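You operate a simulated robot arm through the tools that you are given. There is no shell and no other tool.

You are at the controls of a simulated two-armed robot. One attempt, no reset.

JOB
Check that the tester reports EMPTY at 4 bar with its port open.
Fine: Lay the orange lid in the tray, switch on, set the dial, press the test button, and turn the dial back to 0.

It is judged by the outcome, as a careful person would: the job done as asked, and still so three seconds after it is handed in. It fails if anything else is knocked over, pushed out of place, dropped, spilled or broken. Lids that push on must go on centred and level and be pressed home; caps that screw on are set level and turned clockwise until they are tight.

ROBOT AND FRAMES
Two 7-joint arms with four-finger grippers on one trunk that stands fixed in place. Base frame: the origin is at the foot of the trunk, x ahead of it, y to its left, z up; the work surface is at about z = 0.85. Readings come in m, degrees, newtons and seconds.
The left shoulder is at [0.04, 0.181, 1.254], the right one opposite. With the tool pointing down near the work surface each hand reaches from about 0.28 to 0.82 m from the base axis, measured 20 degrees to its own side. Payload 3.67 kg a hand.
The tool frame of a hand sits at the grasp point between the pads (the TCP): z along the fingers, y along the line on which they close. The tips reach 0.028 m beyond it. The gripper opens to 0.112 m; its body begins 0.073 m behind the TCP.
Orientation is told as [roll, pitch, yaw] about the base's x, y, z axes, in that order, counted from this pose: with the fingers straight down and closing along the base's y, the tool's x points along the base's -x, its y along +y and its z along -z.

CONTROLS
- The arms move only by the tool play_rows. It takes "left_motion", "right_motion" or both (then of equal length, played together; a hand with none holds still); each is one flat list of numbers, 7 for each row, row after row: the shift along the base's x, y, z in m, then the turn, a rotation vector about the base's x, y, z in degrees, then the closure, from 0 (fully open) to 1 (shut). In form: [dx, dy, dz, ax, ay, az, grip, dx, dy, dz, ax, ay, az, grip, ...]. A call has 1 to 20 rows; each row is the pose to reach, as a shift and turn from the pose commanded when the call began. Rows are played at 5 a second. More than 0.05 m and 8.6 degrees between two rows, or a gripper value outside its range, and nothing of the call is played. A pose out of reach is approached as far as the arm can. The call stops where the force on the tool passes 40 N (or 10 N more than at its start, if that is more) or the arm is blocked; 0.2 s more then pass. Each finger travels about 0.0724 m/s and halts on what it meets, pressing with about 29 N; the grip force reading is that of the motor and also rises with nothing between the fingers. The clock runs only during rows and for 0.2 s after the last one: add rows that repeat a pose to give the fingers time. The reply holds the time, the measured pose of the TCP, the force on the tool along the base axes, the opening and the grip force, in the units named above and with some noise, with the torque about the TCP (base axes, N m) and any sound that the robot's microphone picked up.
- Cameras (640 x 400 px; columns grow to the right, rows downward): "scene" is now at [0.0929, 0.0217, 1.4837]; the picture's right is [0.45, -0.89, 0.00], its down [-0.61, -0.31, -0.72] and it looks along [0.64, 0.33, -0.69] (base axes); focal length 346 px, centre (320, 200). "left" rides on the left gripper at [0.06, 0.018, -0.104] in its tool frame; the picture's right is [-0.29, 0.96, 0.00], its down [-0.80, -0.24, -0.55] and it looks along [-0.53, -0.16, 0.83] (tool axes); focal length 234 px, centre (320, 200). "right" rides on the right gripper at [0.06, -0.018, -0.104] in its tool frame; the picture's right is [0.29, 0.96, 0.00], its down [-0.80, 0.24, -0.55] and it looks along [-0.53, 0.16, 0.83] (tool axes); focal length 234 px, centre (320, 200). There is no depth. A picture from a camera that has moved, and an enlarged one, comes with that camera's place and axes in the base frame and with its lens. The place of the scene camera against the robot may be out by one fixed shift of up to 0.025 m in any direction.
- camera(camera): a new picture of that camera. The clock stands still meanwhile.
- raise_lower(by): moves the trunk up (or, below 0, down) by that many m; the arms and the scene camera ride with it, the base frame stays. It gives what a move gives, with no picture.
- aim_head(pan, tilt): turns the head with the scene camera to pan (to the left, within 86 degrees either way) and tilt (down, from -29 to 69), counted from straight ahead of the robot. It gives what a move gives.
- inspect(camera, box): a new picture of the part [left, top, right, bottom] of that camera's present view, enlarged. The clock stands still meanwhile.
- finish_job(): hands the job in; it is judged then, once.

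Nothing tells you positions but the pictures and the camera data. Unless the task says otherwise, let go and move clear before handing in.

The tools are called after "Call:" as a command line: name --argument value ..., lists and objects as JSON in quotes. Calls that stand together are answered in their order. play_rows: Moves the arms, as the interface text tells. Its arguments: {"type":"object","properties":{"left_motion":{"type":"array"},"right_motion":{"type":"array"}},"required":[]} The other tools are called the same way: raise_lower (by) moves the trunk up or down; aim_head (pan, tilt) turns the head that bears the scene camera; camera (camera) takes a picture; inspect (camera, box) takes an enlarged picture of a part of a camera's view; finish_job () hands the job in.

At the start:

```text
t: 0.0
left_ee_pos: [0.4575, 0.3832, 1.2014]
left_ee_rot: [-0.1, 0.1, 0.1]
left_ft_force: [0.3, 0.2, 0.0]
left_wrist_torque: [0.02, -0.05, -0.02]
left_grip_width: 0.1121
left_gripper_force: 0.0
right_ee_pos: [0.5069, -0.0261, 1.1899]
right_ee_rot: [0.0, 0.0, 0.0]
right_ft_force: [0.6, 0.9, -0.1]
right_wrist_torque: [0.01, 0.01, -0.01]
right_grip_width: 0.112
right_gripper_force: 0.1
trunk travel left (down, up): [-0.375, 0.139]
head pan, tilt (commanded): [27.0, 43.6]
```

scene: 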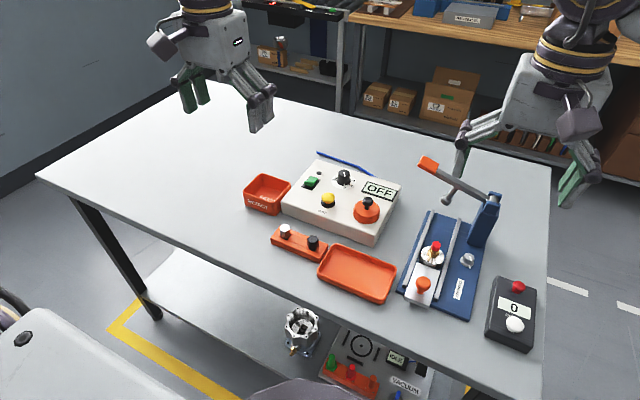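
right: 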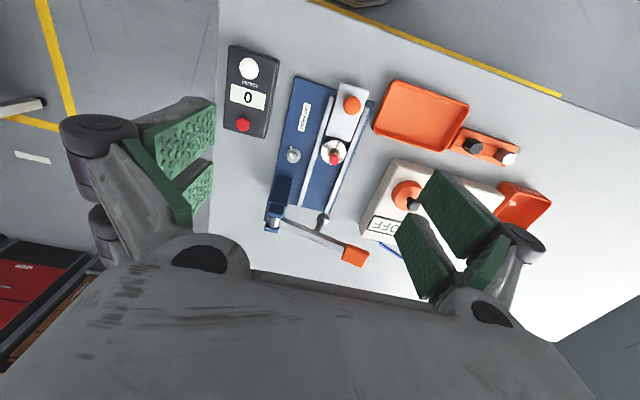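
left: 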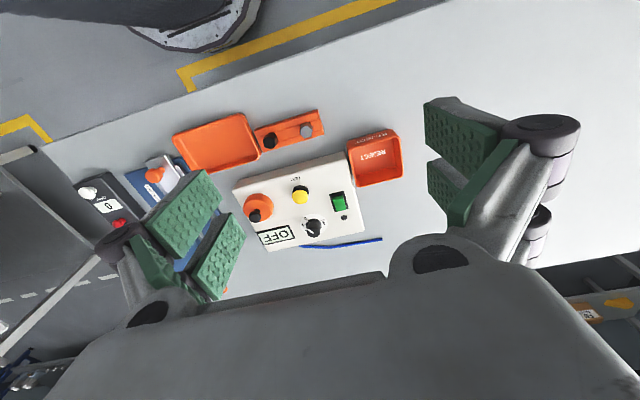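

I see a cream-coloured tester with a green switch, a yellow button, a dial, an orange lid with a dark knob on its port, and an OFF display. An orange tray sits in front of it. I'll look closer before moving.

Call:
inspect --camera "scene" --box '[230, 140, 420, 260]'

Call:
inspect --camera "left" --box '[160, 90, 420, 260]'

Call:
inspect --camera "scene" --box '[230, 200, 430, 325]'

```text
3.33 times, centred on (325, 200) of scene
camera zoom: at [0.0929, 0.0217, 1.4837], right [0.45, -0.89, 0.0], down [-0.61, -0.31, -0.72], along [0.64, 0.33, -0.69], focal length 1155 px, centre (303, 200)
```

zoom: 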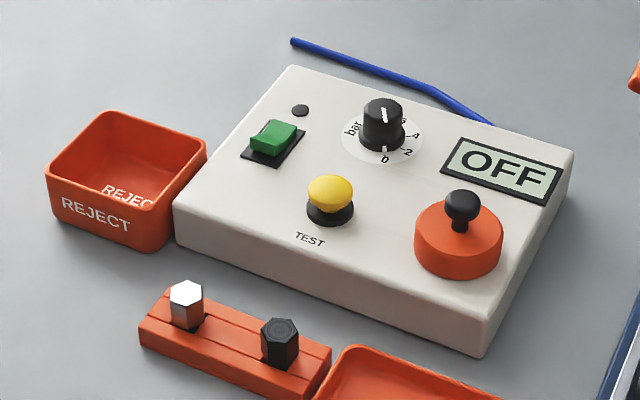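

```text
2.35 times, centred on (290, 175) of left
camera zoom: at [0.3991, 0.4, 1.3055], right [0.29, 0.96, 0.0], down [0.8, -0.24, 0.55], along [0.53, -0.16, -0.83], focal length 551 px, centre (391, 259)
```

zoom: 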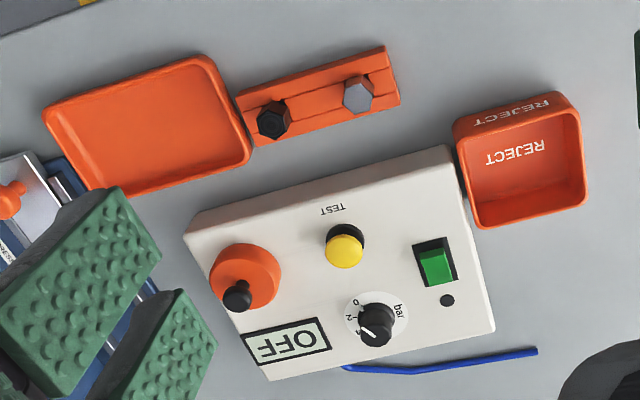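

```text
3.20 times, centred on (330, 262) of scene
camera zoom: at [0.0929, 0.0217, 1.4837], right [0.45, -0.89, 0.0], down [-0.61, -0.31, -0.72], along [0.64, 0.33, -0.69], focal length 1109 px, centre (288, 0)
```

zoom: 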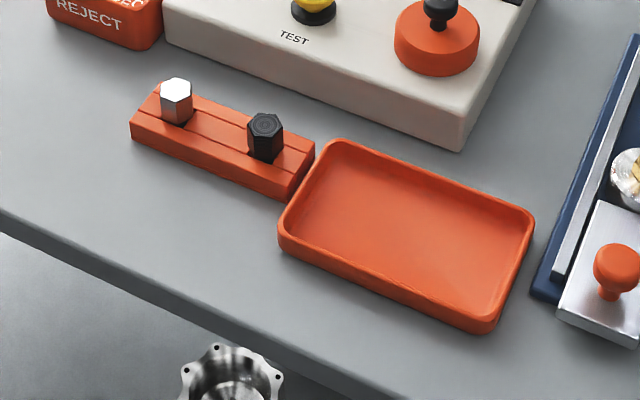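

The tester sits around x 0.58–0.74, y 0.15–0.39. The lid is near (0.63, 0.20), the dial near (0.71, 0.29) and the tray near (0.50, 0.15). I'll move the left hand above the tester for a closer look and shift the right hand further out of the way.

Call:
play_rows --left_motion '[0.027, -0.025, -0.017, 0, 0, 0, 0, 0.054, -0.05, -0.034, 0, 0, 0, 0, 0.081, -0.075, -0.05, 0, 0, 0, 0, 0.108, -0.1, -0.067, 0, 0, 0, 0, 0.135, -0.125, -0.084, 0, 0, 0, 0, 0.162, -0.15, -0.1, 0, 0, 0, 0]' --right_motion '[0, -0.02, 0, 0, 0, 0, 0, -0.01, -0.045, 0, 0, 0, 0, 0, -0.02, -0.07, 0, 0, 0, 0, 0, -0.03, -0.095, 0, 0, 0, 0, 0, -0.04, -0.12, 0, 0, 0, 0, 0, -0.05, -0.14, 0, 0, 0, 0, 0]'

Call:
camera --camera "left"

Call:
camera --camera "scene"

```text
t: 1.4
left_ee_pos: [0.6224, 0.2286, 1.1004]
left_ee_rot: [0.0, 0.0, 0.0]
left_ft_force: [-0.4, 0.2, 0.5]
left_wrist_torque: [0.03, -0.01, 0.0]
left_grip_width: 0.1118
left_gripper_force: 0.1
right_ee_pos: [0.458, -0.1639, 1.1903]
right_ee_rot: [0.1, 0.1, 0.0]
right_ft_force: [0.2, -0.4, 0.4]
right_wrist_torque: [0.05, 0.05, 0.01]
right_grip_width: 0.1119
right_gripper_force: 0.1
trunk travel left (down, up): [-0.375, 0.139]
head pan, tilt (commanded): [27.0, 43.6]
```

```text
taken
camera left: at [0.5638, 0.2455, 1.204], right [0.29, 0.96, 0.0], down [0.8, -0.24, 0.55], along [0.53, -0.16, -0.83], focal length 234 px, centre (320, 200)
```

left: 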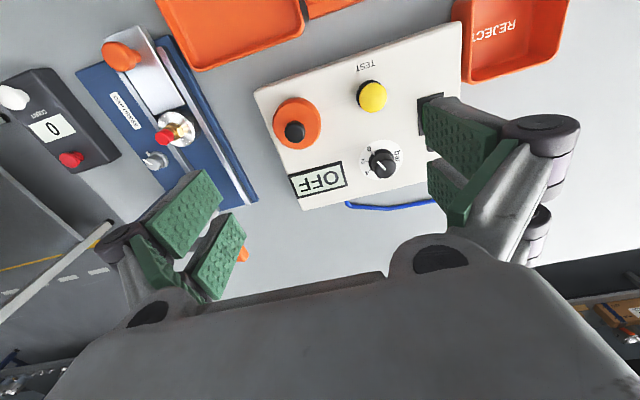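

```text
taken
camera scene: at [0.0943, 0.0199, 1.4837], right [0.46, -0.89, 0.0], down [-0.62, -0.31, -0.72], along [0.64, 0.33, -0.69], focal length 346 px, centre (320, 200)
```

scene: 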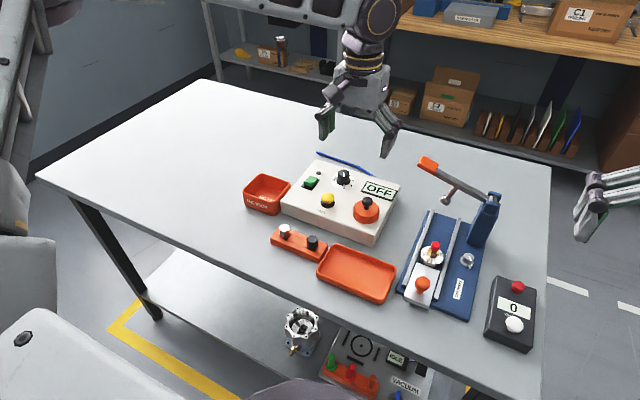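

Call:
inspect --camera "left" --box '[240, 20, 480, 220]'

Call:
inspect --camera "scene" --box '[290, 150, 410, 225]'

Call:
inspect --camera "left" --box '[340, 120, 420, 190]'

```text
2.00 times, centred on (360, 120) of left
camera zoom: at [0.5638, 0.2455, 1.204], right [0.29, 0.96, 0.0], down [0.8, -0.24, 0.55], along [0.53, -0.16, -0.83], focal length 468 px, centre (240, 360)
```

zoom: 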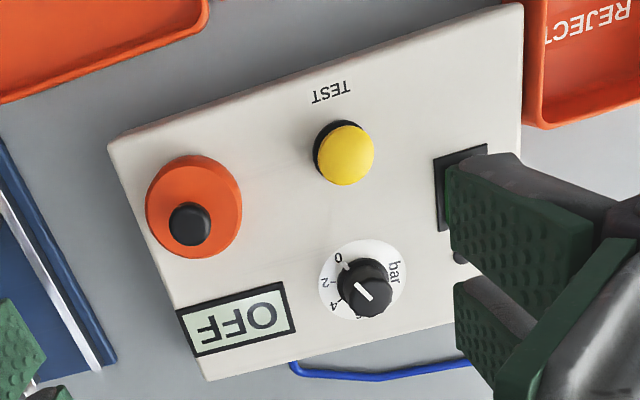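

```text
5.33 times, centred on (350, 188) of scene
camera zoom: at [0.0943, 0.0199, 1.4837], right [0.46, -0.89, 0.0], down [-0.62, -0.31, -0.72], along [0.64, 0.33, -0.69], focal length 1848 px, centre (160, 267)
```

zoom: 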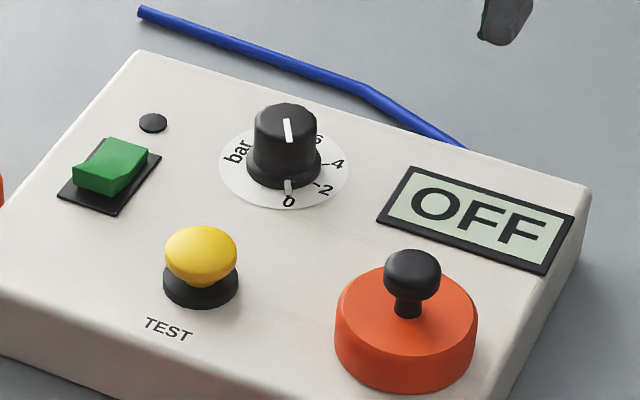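

```text
5.71 times, centred on (380, 155) of left
camera zoom: at [0.5638, 0.2455, 1.204], right [0.29, 0.96, 0.0], down [0.8, -0.24, 0.55], along [0.53, -0.16, -0.83], focal length 1338 px, centre (-23, 457)
```

zoom: 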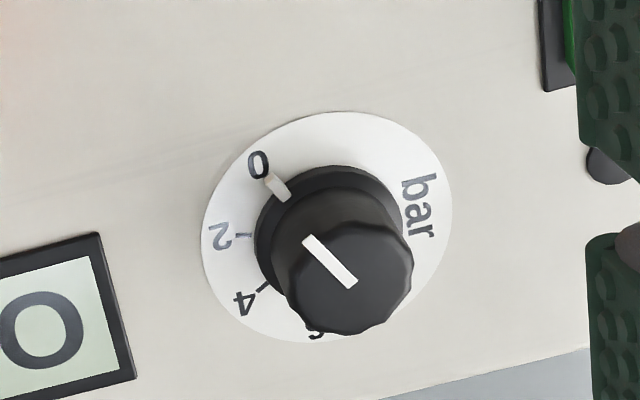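

The dial pointer is at 0, and its numbers run counter-clockwise seen from above (0, 2, 4, 6). I'll check the finger geometry before approaching the lid knob.

Call:
inspect --camera "left" --box '[90, 80, 590, 390]'

Call:
inspect --camera "scene" --box '[300, 60, 420, 170]'

Call:
camera --camera "right"

```text
1.28 times, centred on (340, 235) of left
camera zoom: at [0.5638, 0.2455, 1.204], right [0.29, 0.96, 0.0], down [0.8, -0.24, 0.55], along [0.53, -0.16, -0.83], focal length 300 px, centre (294, 155)
```

zoom: 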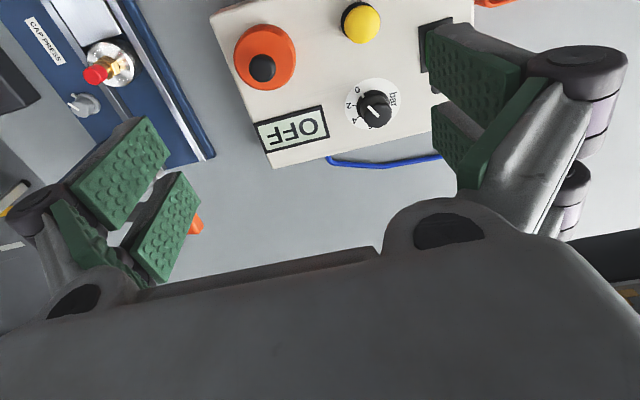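

```text
3.64 times, centred on (360, 115) of scene
camera zoom: at [0.0943, 0.0199, 1.4837], right [0.46, -0.89, 0.0], down [-0.62, -0.31, -0.72], along [0.64, 0.33, -0.69], focal length 1260 px, centre (174, 509)
```

zoom: 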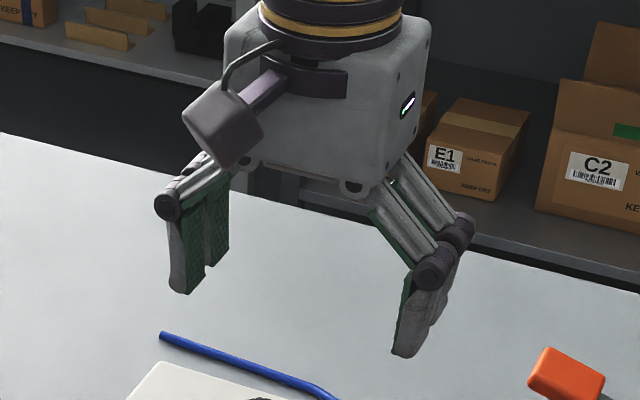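

```text
taken
camera right: at [0.3981, -0.1825, 1.2943], right [-0.29, 0.96, 0.0], down [0.8, 0.24, 0.55], along [0.53, 0.16, -0.83], focal length 234 px, centre (320, 200)
```

right: 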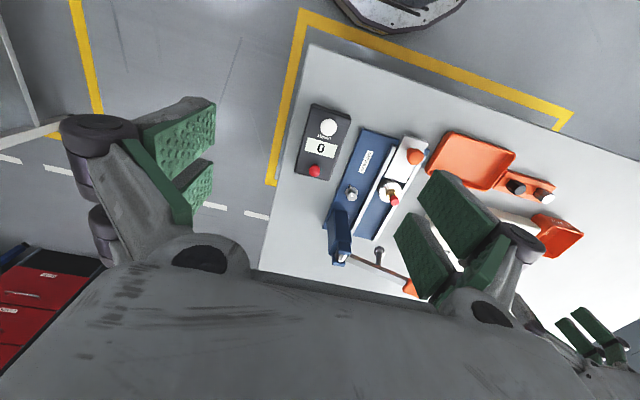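

Each side of the gripper has two pads with a narrow gap, which suits round knobs. I put the lid knob near (0.637, 0.193, 0.935), so I'll come down above it for a closer view.

Call:
play_rows --left_motion '[0.004, -0.012, -0.025, 0, 0, 0, 0, 0.008, -0.024, -0.05, 0, 0, 0, 0, 0.0135, -0.035, -0.075, 0, 0, 0, 0, 0.0135, -0.035, -0.09, 0, 0, 0, 0, 0.0135, -0.035, -0.09, 0, 0, 0, 0]'

Call:
camera --camera "left"

Call:
inspect --camera "scene" --box '[290, 130, 430, 230]'

```text
t: 2.6
left_ee_pos: [0.6324, 0.196, 1.0104]
left_ee_rot: [-0.1, -0.1, 0.1]
left_ft_force: [0.6, -0.1, 0.1]
left_wrist_torque: [0.01, 0.01, 0.0]
left_grip_width: 0.112
left_gripper_force: 0.1
right_ee_pos: [0.4564, -0.1643, 1.1911]
right_ee_rot: [0.1, -0.1, 0.0]
right_ft_force: [0.1, 0.0, 0.0]
right_wrist_torque: [0.01, 0.0, 0.03]
right_grip_width: 0.1123
right_gripper_force: 0.1
trunk travel left (down, up): [-0.375, 0.139]
head pan, tilt (commanded): [27.0, 43.6]
```

```text
taken
camera left: at [0.5738, 0.2141, 1.1145], right [0.29, 0.96, 0.0], down [0.8, -0.24, 0.56], along [0.53, -0.16, -0.83], focal length 234 px, centre (320, 200)
```

left: 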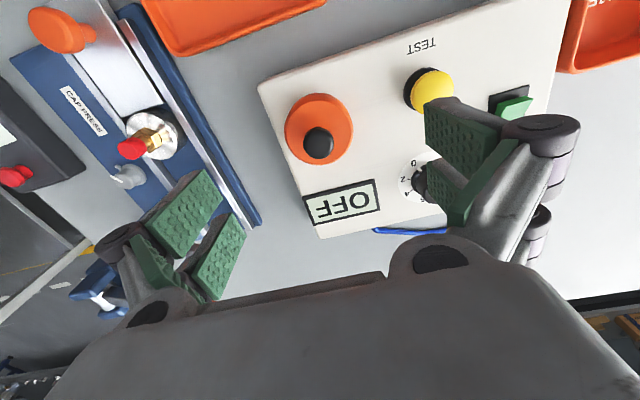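

```text
4.00 times, centred on (360, 180) of scene
camera zoom: at [0.0928, 0.0214, 1.4838], right [0.45, -0.89, 0.0], down [-0.61, -0.31, -0.72], along [0.64, 0.33, -0.69], focal length 1386 px, centre (160, 280)
```

zoom: 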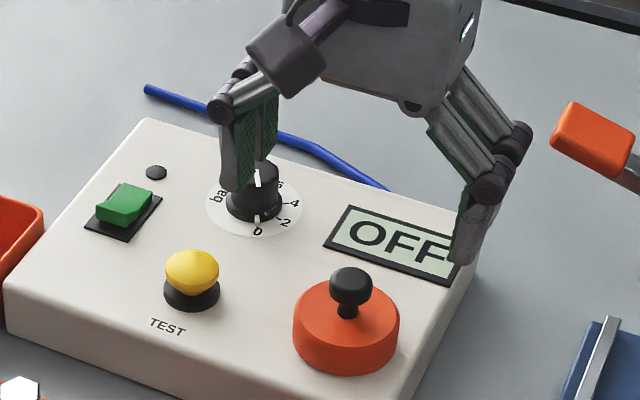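

Call:
inspect --camera "scene" --box '[350, 190, 400, 230]'

Call:
inspect --camera "left" --box '[270, 80, 370, 180]'

Call:
inspect --camera "scene" --box '[305, 170, 340, 195]'

Call:
inspect --camera "left" --box '[470, 70, 560, 130]'

```text
10.00 times, centred on (375, 210) of scene
camera zoom: at [0.0928, 0.0214, 1.4838], right [0.45, -0.89, 0.0], down [-0.61, -0.31, -0.72], along [0.64, 0.33, -0.69], focal length 3465 px, centre (-230, 100)
```

zoom: 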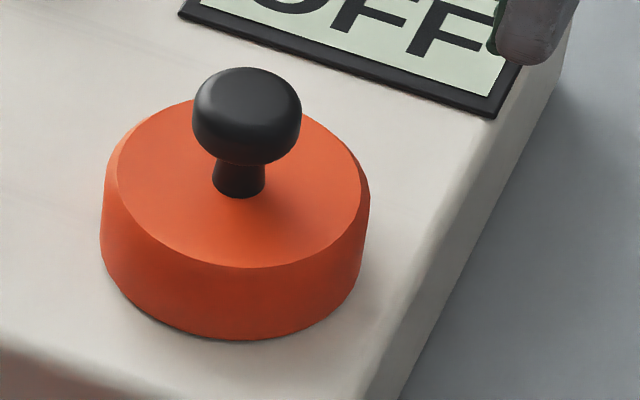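

```text
4.00 times, centred on (320, 130) of left
camera zoom: at [0.5738, 0.2141, 1.1145], right [0.29, 0.96, 0.0], down [0.8, -0.24, 0.56], along [0.53, -0.16, -0.83], focal length 937 px, centre (320, 480)
```

zoom: 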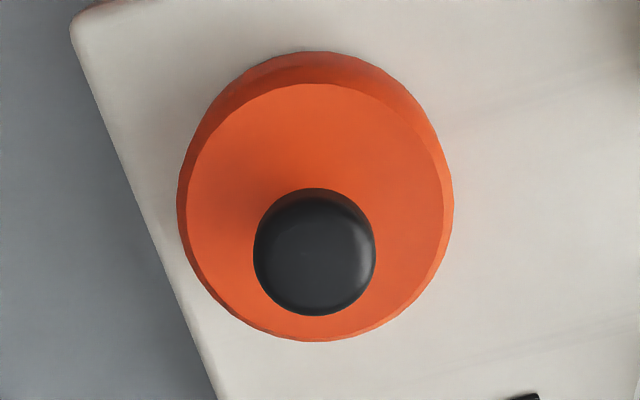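

```text
16.00 times, centred on (322, 182) of scene
camera zoom: at [0.0928, 0.0214, 1.4838], right [0.45, -0.89, 0.0], down [-0.61, -0.31, -0.72], along [0.64, 0.33, -0.69], focal length 5544 px, centre (280, 480)
```

zoom: 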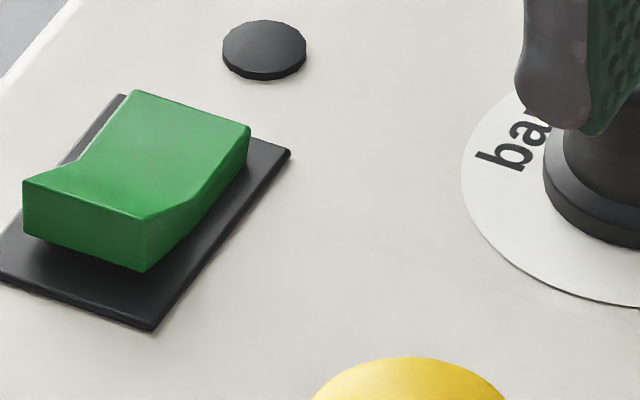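

```text
6.67 times, centred on (515, 100) of left
camera zoom: at [0.5738, 0.2141, 1.1145], right [0.29, 0.96, 0.0], down [0.8, -0.24, 0.56], along [0.53, -0.16, -0.83], focal length 1561 px, centre (-980, 867)
```

zoom: 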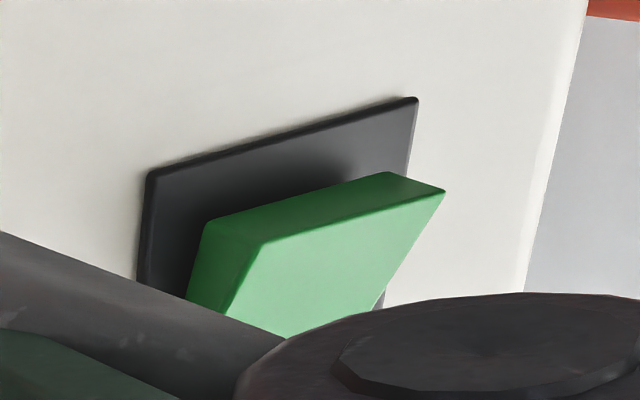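

The lid has a black mushroom knob about 24 mm wide at (0.636, 0.194), with its top near z 0.94. The yellow button is close to the left finger's path, so I'll half close the fingers first and then descend around the knob.

Call:
play_rows --left_motion '[0.002, -0.002, 0, 0, 0, 0, 0.25, 0.002, -0.002, 0, 0, 0, 0, 0.5, 0.002, -0.002, 0, 0, 0, 0, 0.5, 0.002, -0.002, -0.015, 0, 0, 0, 0.5, 0.002, -0.002, -0.03, 0, 0, 0, 0.5, 0.002, -0.002, -0.042, 0, 0, 0, 0.5, 0.002, -0.002, -0.05, 0, 0, 0, 0.5, 0.002, -0.002, -0.05, 0, 0, 0, 0.5]'

Call:
camera --camera "left"

Call:
inspect --camera "scene" --box '[330, 160, 410, 230]'

```text
t: 4.4
left_ee_pos: [0.6219, 0.2085, 0.9711]
left_ee_rot: [-0.2, -0.1, 0.1]
left_ft_force: [-0.7, -0.8, 0.7]
left_wrist_torque: [0.01, -0.01, 0.02]
left_grip_width: 0.0559
left_gripper_force: 0.1
left hand out of reach, approached as far as the arm can: row 1, 2, 3, 4, 5, 6, 7, 8
right_ee_pos: [0.4567, -0.1654, 1.1913]
right_ee_rot: [-0.1, 0.0, -0.1]
right_ft_force: [-0.2, 0.7, 0.1]
right_wrist_torque: [0.04, 0.03, 0.04]
right_grip_width: 0.1119
right_gripper_force: 0.0
trunk travel left (down, up): [-0.375, 0.139]
head pan, tilt (commanded): [27.0, 43.6]
```

```text
taken
camera left: at [0.5624, 0.2248, 1.0749], right [0.29, 0.96, 0.0], down [0.8, -0.24, 0.56], along [0.53, -0.16, -0.83], focal length 234 px, centre (320, 200)
```

left: 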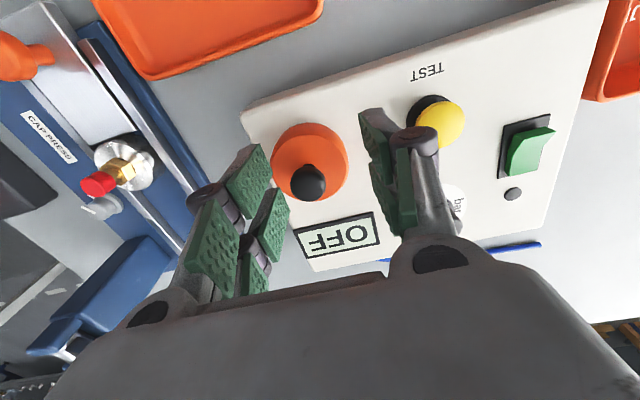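

```text
5.71 times, centred on (370, 195) of scene
camera zoom: at [0.093, 0.0216, 1.4837], right [0.45, -0.89, 0.0], down [-0.61, -0.31, -0.72], along [0.64, 0.33, -0.69], focal length 1980 px, centre (34, 229)
```

zoom: 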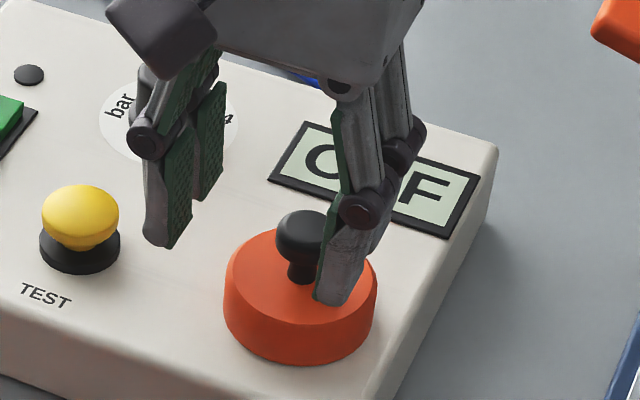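

The arm ran out of reach low over the lid, stopping at (0.622, 0.2085, 0.971) without touching anything. I'll lift clear and lower the trunk so the arm can reach out more level.

Call:
play_rows --left_motion '[0, 0, 0.04, 0, 0, 0, 0.5, 0, 0, 0.08, 0, 0, 0, 0.5, 0, 0, 0.12, 0, 0, 0, 0.5, 0, 0, 0.16, 0, 0, 0, 0.5, 0, 0, 0.2, 0, 0, 0, 0.5, 0, 0, 0.2, 0, 0, 0, 0.5]'

```text
t: 5.8
left_ee_pos: [0.6233, 0.2082, 1.1714]
left_ee_rot: [0.0, 0.0, -0.1]
left_ft_force: [1.1, 0.0, -0.2]
left_wrist_torque: [-0.03, -0.02, 0.0]
left_grip_width: 0.056
left_gripper_force: 0.1
right_ee_pos: [0.4572, -0.1641, 1.1909]
right_ee_rot: [0.0, -0.1, -0.2]
right_ft_force: [0.2, -0.3, 0.2]
right_wrist_torque: [0.03, -0.02, 0.01]
right_grip_width: 0.112
right_gripper_force: 0.1
trunk travel left (down, up): [-0.375, 0.139]
head pan, tilt (commanded): [27.0, 43.6]
```

Call:
camera --camera "scene"

Call:
aim_head --pan 75 --tilt 35

Call:
camera --camera "scene"

Call:
aim_head --pan -60 --tilt 40

Call:
camera --camera "scene"

```text
taken
camera scene: at [0.0935, 0.0217, 1.4837], right [0.45, -0.89, 0.0], down [-0.61, -0.31, -0.72], along [0.64, 0.33, -0.69], focal length 346 px, centre (320, 200)
```

scene: 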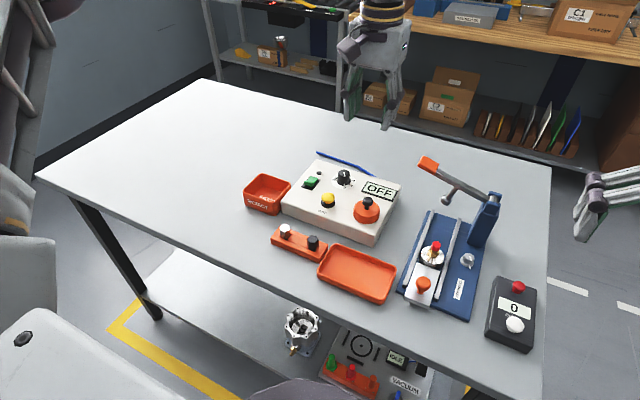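

```text
t: 7.0
left_ee_pos: [0.6227, 0.2069, 1.1719]
left_ee_rot: [0.1, 0.0, 0.0]
left_ft_force: [0.0, 0.9, 0.5]
left_wrist_torque: [0.0, 0.02, -0.01]
left_grip_width: 0.0559
left_gripper_force: 0.0
right_ee_pos: [0.4561, -0.1637, 1.1914]
right_ee_rot: [-0.1, 0.0, -0.1]
right_ft_force: [0.2, 1.2, 0.6]
right_wrist_torque: [-0.01, -0.01, 0.01]
right_grip_width: 0.112
right_gripper_force: 0.1
trunk travel left (down, up): [-0.375, 0.139]
head pan, tilt (commanded): [75.0, 35.0]
```

```text
taken
camera scene: at [0.0426, 0.0692, 1.4966], right [0.97, -0.26, 0.0], down [-0.15, -0.55, -0.82], along [0.21, 0.79, -0.57], focal length 346 px, centre (320, 200)
```

scene: 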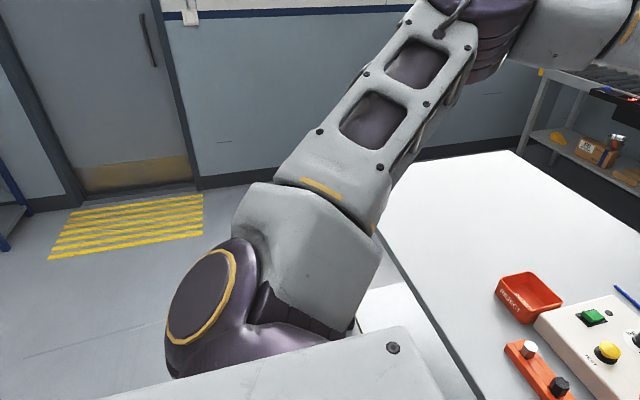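

```text
t: 9.1
left_ee_pos: [0.6239, 0.2068, 1.1724]
left_ee_rot: [0.0, 0.0, 0.0]
left_ft_force: [-0.2, 0.5, 0.7]
left_wrist_torque: [0.02, 0.0, 0.0]
left_grip_width: 0.056
left_gripper_force: 0.1
right_ee_pos: [0.4569, -0.165, 1.1911]
right_ee_rot: [0.0, 0.1, -0.2]
right_ft_force: [-0.7, -0.1, 0.0]
right_wrist_torque: [-0.01, -0.05, 0.02]
right_grip_width: 0.1117
right_gripper_force: 0.1
trunk travel left (down, up): [-0.375, 0.139]
head pan, tilt (commanded): [-60.0, 40.0]
```

```text
taken
camera scene: at [0.0621, -0.0895, 1.489], right [-0.87, -0.5, 0.0], down [-0.32, 0.56, -0.77], along [0.38, -0.66, -0.64], focal length 346 px, centre (320, 200)
```

scene: 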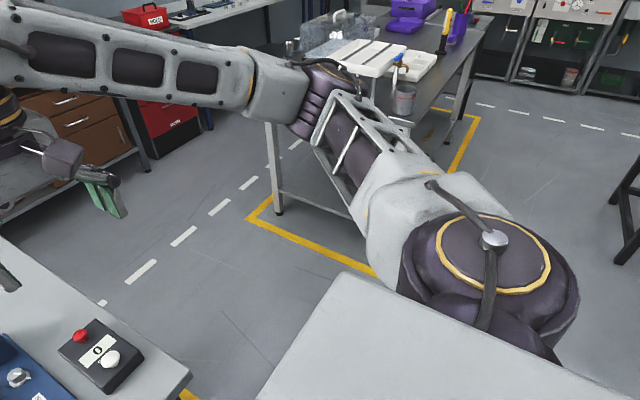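

The elbows ride high and clear of the table, so lowering the trunk is safe. I'll lower it 0.12 m and turn the head back.

Call:
raise_lower --by -0.12

Call:
aim_head --pan 27 --tilt 43.6

Call:
camera --camera "scene"

```text
t: 10.6
left_ee_pos: [0.6229, 0.2074, 1.0532]
left_ee_rot: [0.0, 0.0, 0.0]
left_ft_force: [-0.6, 0.5, -0.4]
left_wrist_torque: [-0.01, 0.02, 0.0]
left_grip_width: 0.0561
left_gripper_force: 0.1
right_ee_pos: [0.4567, -0.1647, 1.0716]
right_ee_rot: [-0.1, 0.0, -0.1]
right_ft_force: [0.3, -0.3, 0.4]
right_wrist_torque: [-0.02, 0.01, 0.01]
right_grip_width: 0.1123
right_gripper_force: 0.0
trunk travel left (down, up): [-0.255, 0.259]
head pan, tilt (commanded): [-60.0, 40.0]
```

```text
t: 12.2
left_ee_pos: [0.6218, 0.2073, 1.0536]
left_ee_rot: [0.0, 0.0, 0.1]
left_ft_force: [0.1, -0.1, 0.0]
left_wrist_torque: [0.01, -0.01, -0.02]
left_grip_width: 0.0561
left_gripper_force: 0.1
right_ee_pos: [0.456, -0.1638, 1.0727]
right_ee_rot: [0.0, 0.0, -0.2]
right_ft_force: [0.1, -0.1, -0.4]
right_wrist_torque: [-0.01, -0.02, -0.01]
right_grip_width: 0.1123
right_gripper_force: 0.0
trunk travel left (down, up): [-0.255, 0.259]
head pan, tilt (commanded): [27.0, 43.6]
```

```text
taken
camera scene: at [0.093, 0.0214, 1.3647], right [0.45, -0.89, 0.0], down [-0.61, -0.31, -0.72], along [0.65, 0.33, -0.69], focal length 346 px, centre (320, 200)
```

scene: 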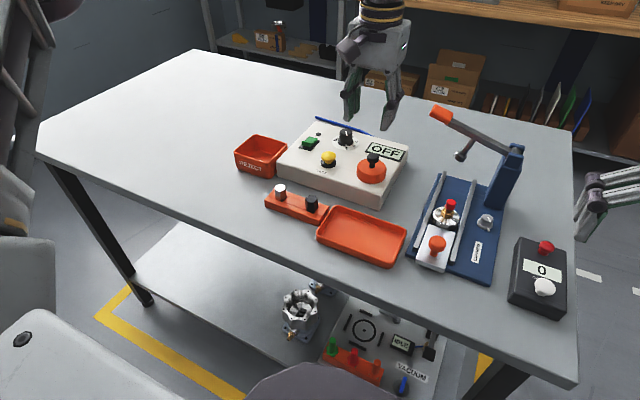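

Call:
play_rows --left_motion '[0.007, -0.006, -0.015, 0, 0, 0, 0.5, 0.0145, -0.013, -0.03, 0, 0, 0, 0.5, 0.0145, -0.013, -0.045, 0, 0, 0, 0.5, 0.0145, -0.013, -0.06, 0, 0, 0, 0.5, 0.0145, -0.013, -0.06, 0, 0, 0, 0.5]'

Call:
camera --camera "left"

Call:
inspect --camera "scene" --box '[330, 110, 430, 200]'

```text
t: 13.4
left_ee_pos: [0.6371, 0.195, 0.9914]
left_ee_rot: [0.0, 0.0, 0.1]
left_ft_force: [-0.3, -0.4, 0.0]
left_wrist_torque: [-0.02, -0.02, 0.0]
left_grip_width: 0.0558
left_gripper_force: 0.1
right_ee_pos: [0.4569, -0.1643, 1.0717]
right_ee_rot: [0.1, 0.0, 0.0]
right_ft_force: [0.1, 0.7, 0.4]
right_wrist_torque: [0.02, -0.04, 0.02]
right_grip_width: 0.1121
right_gripper_force: 0.0
trunk travel left (down, up): [-0.255, 0.259]
head pan, tilt (commanded): [27.0, 43.6]
```

```text
taken
camera left: at [0.5781, 0.212, 1.0961], right [0.29, 0.96, 0.0], down [0.8, -0.24, 0.55], along [0.53, -0.16, -0.83], focal length 234 px, centre (320, 200)
```

left: 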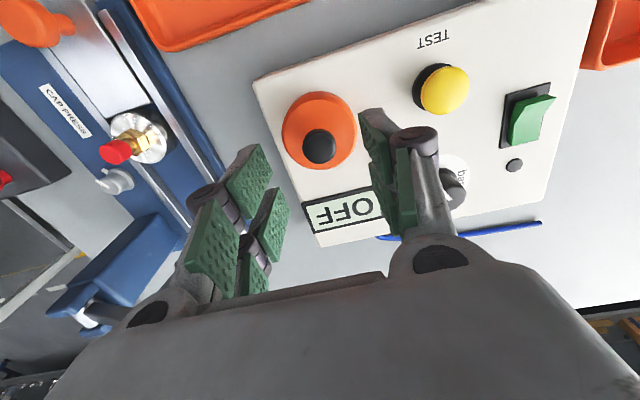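

```text
4.44 times, centred on (380, 155) of scene
camera zoom: at [0.0926, 0.0214, 1.3647], right [0.45, -0.89, 0.0], down [-0.61, -0.31, -0.72], along [0.65, 0.33, -0.69], focal length 1540 px, centre (53, 400)
```

zoom: 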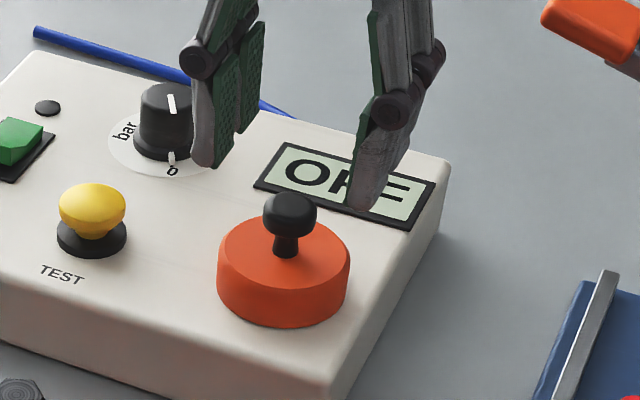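

Reach is good now, with the TCP at (0.638, 0.194, 0.992) right above the knob. I'll descend in small steps and look.

Call:
play_rows --left_motion '[-0.002, 0, -0.012, 0, 0, 0, 0.5, -0.002, 0, -0.024, 0, 0, 0, 0.5, -0.002, 0, -0.034, 0, 0, 0, 0.5, -0.002, 0, -0.034, 0, 0, 0, 0.5]'

Call:
inspect --camera "left" --box '[200, 60, 460, 260]'

Call:
inspect --camera "scene" --box '[340, 120, 420, 190]'

```text
t: 14.4
left_ee_pos: [0.6356, 0.1959, 0.9583]
left_ee_rot: [-0.1, 0.0, 0.1]
left_ft_force: [0.3, 0.0, 1.1]
left_wrist_torque: [-0.02, -0.01, 0.0]
left_grip_width: 0.0558
left_gripper_force: 0.1
right_ee_pos: [0.456, -0.1645, 1.0724]
right_ee_rot: [0.1, 0.0, 0.0]
right_ft_force: [-0.2, -0.2, -0.8]
right_wrist_torque: [0.01, 0.0, 0.0]
right_grip_width: 0.1117
right_gripper_force: 0.1
trunk travel left (down, up): [-0.255, 0.259]
head pan, tilt (commanded): [27.0, 43.6]
```

```text
2.00 times, centred on (330, 160) of left
camera zoom: at [0.5762, 0.2115, 1.0624], right [0.29, 0.96, 0.0], down [0.8, -0.24, 0.55], along [0.53, -0.16, -0.83], focal length 468 px, centre (300, 280)
```

zoom: 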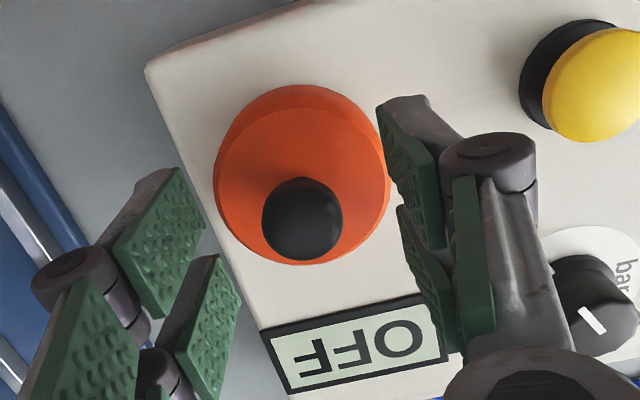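

```text
5.71 times, centred on (380, 155) of scene
camera zoom: at [0.0927, 0.0214, 1.3647], right [0.45, -0.89, 0.0], down [-0.61, -0.31, -0.72], along [0.65, 0.33, -0.69], focal length 1980 px, centre (-23, 457)
```

zoom: 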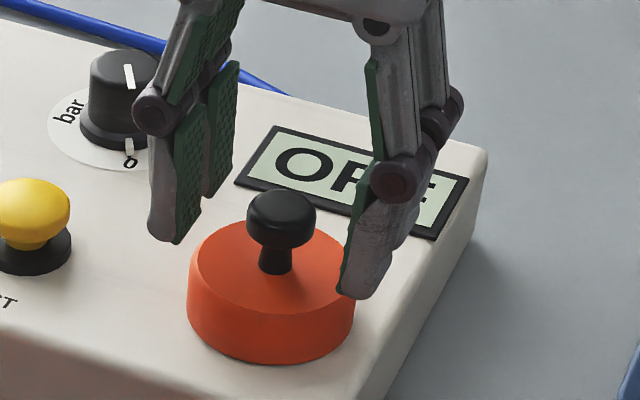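

The knob is centred between the fingers and the tips are level with the underside of its head. I'll go down 6 mm more and close on it.

Call:
play_rows --left_motion '[-0.0005, 0.0005, -0.006, 0, 0, 0, 0.5, -0.0005, 0.0005, -0.006, 0, 0, 0, 0.7, -0.0005, 0.0005, -0.006, 0, 0, 0, 0.85, -0.0005, 0.0005, -0.006, 0, 0, 0, 1, -0.0005, 0.0005, -0.006, 0, 0, 0, 1, -0.0005, 0.0005, -0.006, 0, 0, 0, 1]'

Call:
inspect --camera "left" --box '[200, 60, 460, 260]'

Call:
inspect --camera "scene" --box '[340, 120, 420, 190]'

```text
t: 15.8
left_ee_pos: [0.6341, 0.1944, 0.9534]
left_ee_rot: [0.0, 0.0, 0.2]
left_ft_force: [0.5, -0.4, -0.3]
left_wrist_torque: [0.0, -0.01, 0.0]
left_grip_width: 0.02
left_gripper_force: 29.4
right_ee_pos: [0.4567, -0.164, 1.0705]
right_ee_rot: [0.0, 0.1, -0.1]
right_ft_force: [0.4, -0.8, 0.2]
right_wrist_torque: [0.0, 0.01, 0.02]
right_grip_width: 0.1119
right_gripper_force: 0.0
trunk travel left (down, up): [-0.255, 0.259]
head pan, tilt (commanded): [27.0, 43.6]
```

```text
2.00 times, centred on (330, 160) of left
camera zoom: at [0.5754, 0.2124, 1.0567], right [0.29, 0.96, 0.0], down [0.8, -0.24, 0.55], along [0.53, -0.16, -0.83], focal length 468 px, centre (300, 280)
```

zoom: 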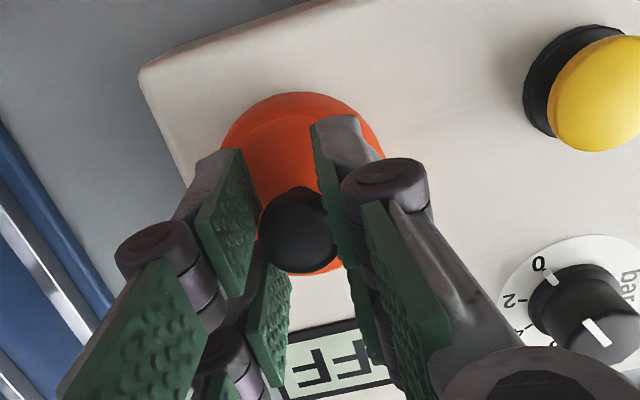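

```text
5.71 times, centred on (380, 155) of scene
camera zoom: at [0.093, 0.0215, 1.3647], right [0.45, -0.89, 0.0], down [-0.61, -0.31, -0.72], along [0.65, 0.33, -0.69], focal length 1980 px, centre (-23, 457)
```

zoom: 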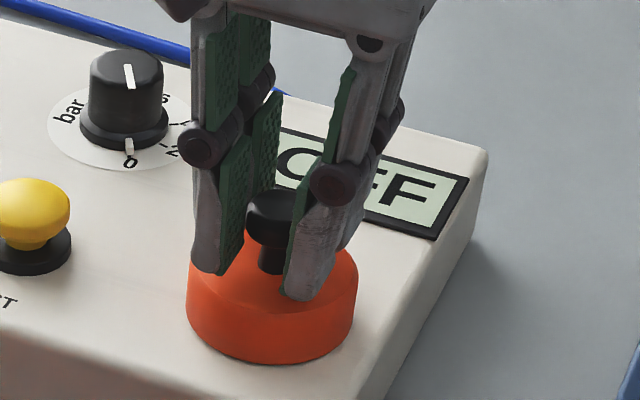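

The knob is gripped with an opening of 20 mm. I'll lift gently and watch the force in case the lid is stuck or needs a twist.

Call:
play_rows --left_motion '[0, 0, 0.004, 0, 0, 0, 1, 0, 0, 0.008, 0, 0, 0, 1, 0, 0, 0.014, 0, 0, 0, 1, 0, 0, 0.02, 0, 0, 0, 1, 0, 0, 0.02, 0, 0, 0, 1]'

Call:
inspect --camera "scene" --box '[320, 110, 430, 210]'

```text
t: 17.0
left_ee_pos: [0.6349, 0.195, 0.9717]
left_ee_rot: [0.1, 0.0, 0.1]
left_ft_force: [0.5, 0.4, 0.1]
left_wrist_torque: [0.01, 0.0, 0.0]
left_grip_width: 0.0197
left_gripper_force: 29.0
right_ee_pos: [0.4584, -0.1635, 1.0711]
right_ee_rot: [0.0, 0.0, -0.1]
right_ft_force: [0.0, 0.6, 0.7]
right_wrist_torque: [0.01, 0.0, 0.02]
right_grip_width: 0.112
right_gripper_force: 0.0
trunk travel left (down, up): [-0.255, 0.259]
head pan, tilt (commanded): [27.0, 43.6]
```

```text
4.00 times, centred on (375, 160) of scene
camera zoom: at [0.0931, 0.0216, 1.3647], right [0.45, -0.89, 0.0], down [-0.61, -0.31, -0.72], along [0.65, 0.33, -0.69], focal length 1386 px, centre (100, 360)
```

zoom: 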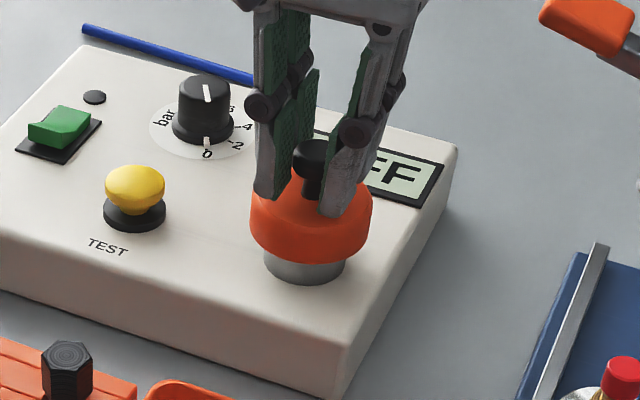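

The lid came off freely and the metal port shows beneath it. I'll lift well clear and move toward the tray.

Call:
play_rows --left_motion '[0, 0, 0.02, 0, 0, 0, 1, 0, 0, 0.045, 0, 0, 0, 1, 0, 0, 0.07, 0, 0, 0, 1, -0.03, -0.01, 0.075, 0, 0, 0, 1, -0.065, -0.02, 0.075, 0, 0, 0, 1, -0.1, -0.03, 0.075, 0, 0, 0, 1, -0.135, -0.04, 0.075, 0, 0, 0, 1, -0.135, -0.04, 0.075, 0, 0, 0, 1]'

Call:
camera --camera "left"

Call:
inspect --camera "scene" --box '[230, 80, 450, 290]'

```text
t: 18.8
left_ee_pos: [0.5001, 0.1558, 1.0475]
left_ee_rot: [0.0, 0.1, 0.1]
left_ft_force: [0.5, 1.0, 0.0]
left_wrist_torque: [0.01, 0.0, -0.02]
left_grip_width: 0.0198
left_gripper_force: 28.9
right_ee_pos: [0.4571, -0.1635, 1.0706]
right_ee_rot: [-0.1, 0.1, -0.1]
right_ft_force: [0.2, 0.3, -0.8]
right_wrist_torque: [0.03, 0.04, 0.01]
right_grip_width: 0.1121
right_gripper_force: 0.1
trunk travel left (down, up): [-0.255, 0.259]
head pan, tilt (commanded): [27.0, 43.6]
```

```text
taken
camera left: at [0.441, 0.1721, 1.152], right [0.29, 0.96, 0.0], down [0.8, -0.24, 0.55], along [0.53, -0.16, -0.83], focal length 234 px, centre (320, 200)
```

left: 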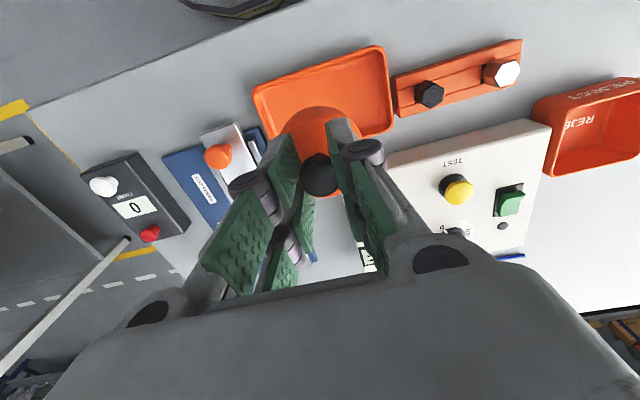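

```text
1.90 times, centred on (340, 185) of scene
camera zoom: at [0.094, 0.0217, 1.3646], right [0.45, -0.89, 0.0], down [-0.62, -0.31, -0.72], along [0.64, 0.33, -0.69], focal length 660 px, centre (282, 229)
```

zoom: 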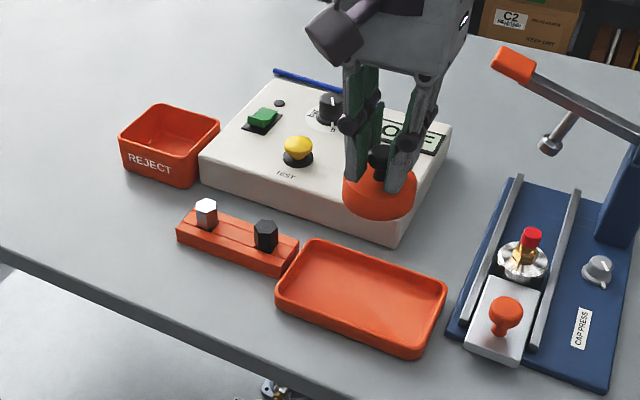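

The tray spans about x 0.459–0.548, y 0.09–0.231, so its centre is (0.503, 0.161). I'll centre the lid over it and lower most of the way.

Call:
play_rows --left_motion '[0.002, 0.006, -0.02, 0, 0, 0, 1, 0.002, 0.006, -0.045, 0, 0, 0, 1, 0.002, 0.006, -0.07, 0, 0, 0, 1, 0.002, 0.006, -0.095, 0, 0, 0, 1, 0.002, 0.006, -0.115, 0, 0, 0, 1, 0.002, 0.006, -0.125, 0, 0, 0, 1, 0.002, 0.006, -0.125, 0, 0, 0, 1]'

Call:
camera --camera "left"

Call:
inspect --camera "scene" --box '[280, 150, 430, 280]'

```text
t: 20.4
left_ee_pos: [0.5016, 0.1607, 0.9227]
left_ee_rot: [0.0, 0.0, 0.1]
left_ft_force: [-0.1, 0.0, -0.1]
left_wrist_torque: [0.0, -0.02, 0.0]
left_grip_width: 0.0196
left_gripper_force: 29.8
right_ee_pos: [0.4558, -0.164, 1.0717]
right_ee_rot: [0.0, 0.1, -0.1]
right_ft_force: [0.2, -0.1, 0.0]
right_wrist_torque: [0.01, 0.02, 0.01]
right_grip_width: 0.1118
right_gripper_force: 0.1
trunk travel left (down, up): [-0.255, 0.259]
head pan, tilt (commanded): [27.0, 43.6]
```

```text
taken
camera left: at [0.4427, 0.1781, 1.0269], right [0.29, 0.96, 0.0], down [0.8, -0.24, 0.55], along [0.53, -0.16, -0.83], focal length 234 px, centre (320, 200)
```

left: 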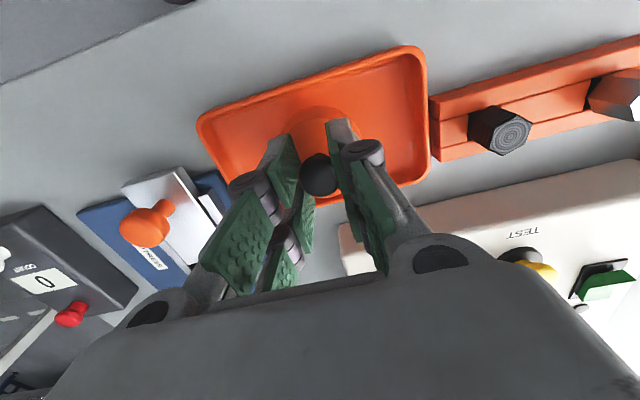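

```text
3.08 times, centred on (355, 215) of scene
camera zoom: at [0.0928, 0.0215, 1.3647], right [0.45, -0.89, 0.0], down [-0.61, -0.31, -0.72], along [0.65, 0.33, -0.69], focal length 1066 px, centre (212, 154)
```

zoom: 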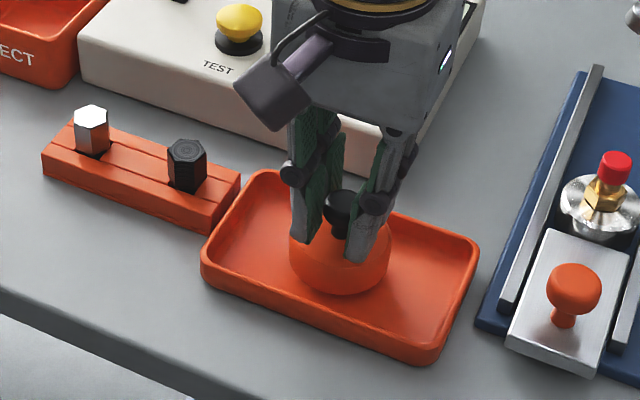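

Call:
play_rows --left_motion '[0, 0, -0.004, 0, 0, 0, 1, 0, 0, -0.008, 0, 0, 0, 1, 0, 0, -0.01, 0, 0, 0, 1, 0, 0, -0.012, 0, 0, 0, 1, 0, 0, -0.012, 0, 0, 0, 1]'

Call:
inspect --camera "scene" --box '[280, 150, 430, 280]'

```text
t: 21.6
left_ee_pos: [0.5007, 0.161, 0.9101]
left_ee_rot: [-0.1, 0.0, 0.1]
left_ft_force: [0.1, 0.0, -0.1]
left_wrist_torque: [0.01, -0.01, -0.02]
left_grip_width: 0.0198
left_gripper_force: 28.8
right_ee_pos: [0.4573, -0.1641, 1.0724]
right_ee_rot: [0.0, 0.1, -0.1]
right_ft_force: [-0.1, 0.4, 0.4]
right_wrist_torque: [0.01, 0.01, 0.0]
right_grip_width: 0.1119
right_gripper_force: 0.1
trunk travel left (down, up): [-0.255, 0.259]
head pan, tilt (commanded): [27.0, 43.6]
```

```text
3.08 times, centred on (355, 215) of scene
camera zoom: at [0.0929, 0.0215, 1.3647], right [0.45, -0.89, 0.0], down [-0.61, -0.31, -0.72], along [0.65, 0.33, -0.69], focal length 1066 px, centre (212, 154)
```

zoom: 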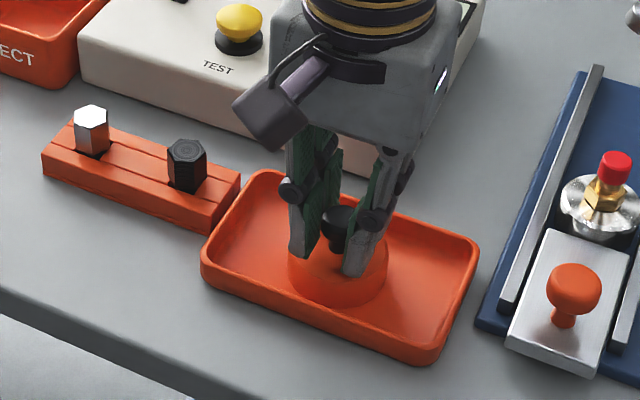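

No contact yet, so I'll lower in 1.5 mm steps and watch for touch-down.

Call:
play_rows --left_motion '[0, 0, -0.0015, 0, 0, 0, 1, 0, 0, -0.003, 0, 0, 0, 1, 0, 0, -0.003, 0, 0, 0, 1]'

```text
t: 22.4
left_ee_pos: [0.5013, 0.1612, 0.9095]
left_ee_rot: [0.0, -0.3, 0.1]
left_ft_force: [-1.6, 4.6, 25.6]
left_wrist_torque: [0.15, 0.28, 0.0]
left_grip_width: 0.0196
left_gripper_force: 29.5
right_ee_pos: [0.4539, -0.1646, 1.0732]
right_ee_rot: [0.0, -0.1, 0.0]
right_ft_force: [-0.2, 0.6, 0.8]
right_wrist_torque: [-0.01, 0.02, -0.01]
right_grip_width: 0.1118
right_gripper_force: 0.0
trunk travel left (down, up): [-0.255, 0.259]
head pan, tilt (commanded): [27.0, 43.6]
```

The lid has touched the tray floor. I'll ease the pressure off, open the fingers and rise.

Call:
play_rows --left_motion '[0, 0, 0.0022, 0, 0, 0, 1, 0, 0, 0.0022, 0, 0, 0, 1, 0, 0, 0.0022, 0, 0, 0, 0.75, 0, 0, 0.0022, 0, 0, 0, 0.55, 0, 0, 0.0022, 0, 0, 0, 0.5, 0, 0, 0.0022, 0, 0, 0, 0.5]'

Call:
inspect --camera "scene" --box '[280, 150, 430, 280]'

Call:
camera --camera "left"

```text
t: 23.8
left_ee_pos: [0.5027, 0.1617, 0.9116]
left_ee_rot: [0.0, 0.0, 0.2]
left_ft_force: [0.4, 0.4, 0.2]
left_wrist_torque: [0.0, 0.0, 0.01]
left_grip_width: 0.0559
left_gripper_force: 0.0
right_ee_pos: [0.4553, -0.1637, 1.0717]
right_ee_rot: [0.0, -0.1, 0.0]
right_ft_force: [0.5, -0.5, 0.5]
right_wrist_torque: [0.03, 0.03, 0.0]
right_grip_width: 0.112
right_gripper_force: 0.0
trunk travel left (down, up): [-0.255, 0.259]
head pan, tilt (commanded): [27.0, 43.6]
```

```text
3.08 times, centred on (355, 215) of scene
camera zoom: at [0.0928, 0.0214, 1.3647], right [0.45, -0.89, 0.0], down [-0.61, -0.31, -0.72], along [0.65, 0.33, -0.69], focal length 1066 px, centre (212, 154)
```

zoom: 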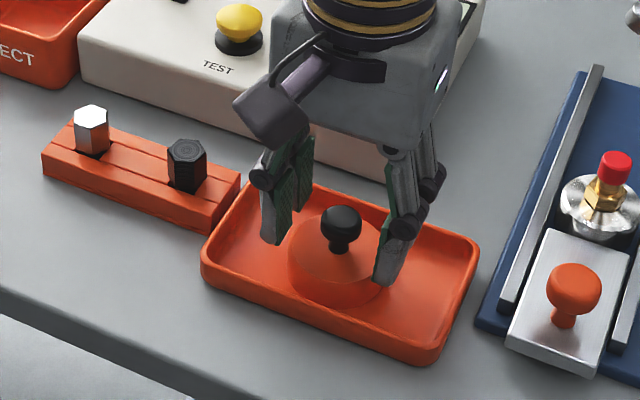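

```text
taken
camera left: at [0.4433, 0.1785, 1.0142], right [0.29, 0.96, 0.0], down [0.8, -0.24, 0.55], along [0.53, -0.16, -0.83], focal length 234 px, centre (320, 200)
```

left: 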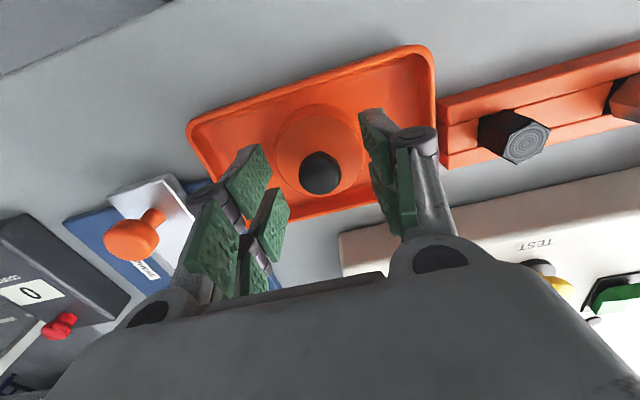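

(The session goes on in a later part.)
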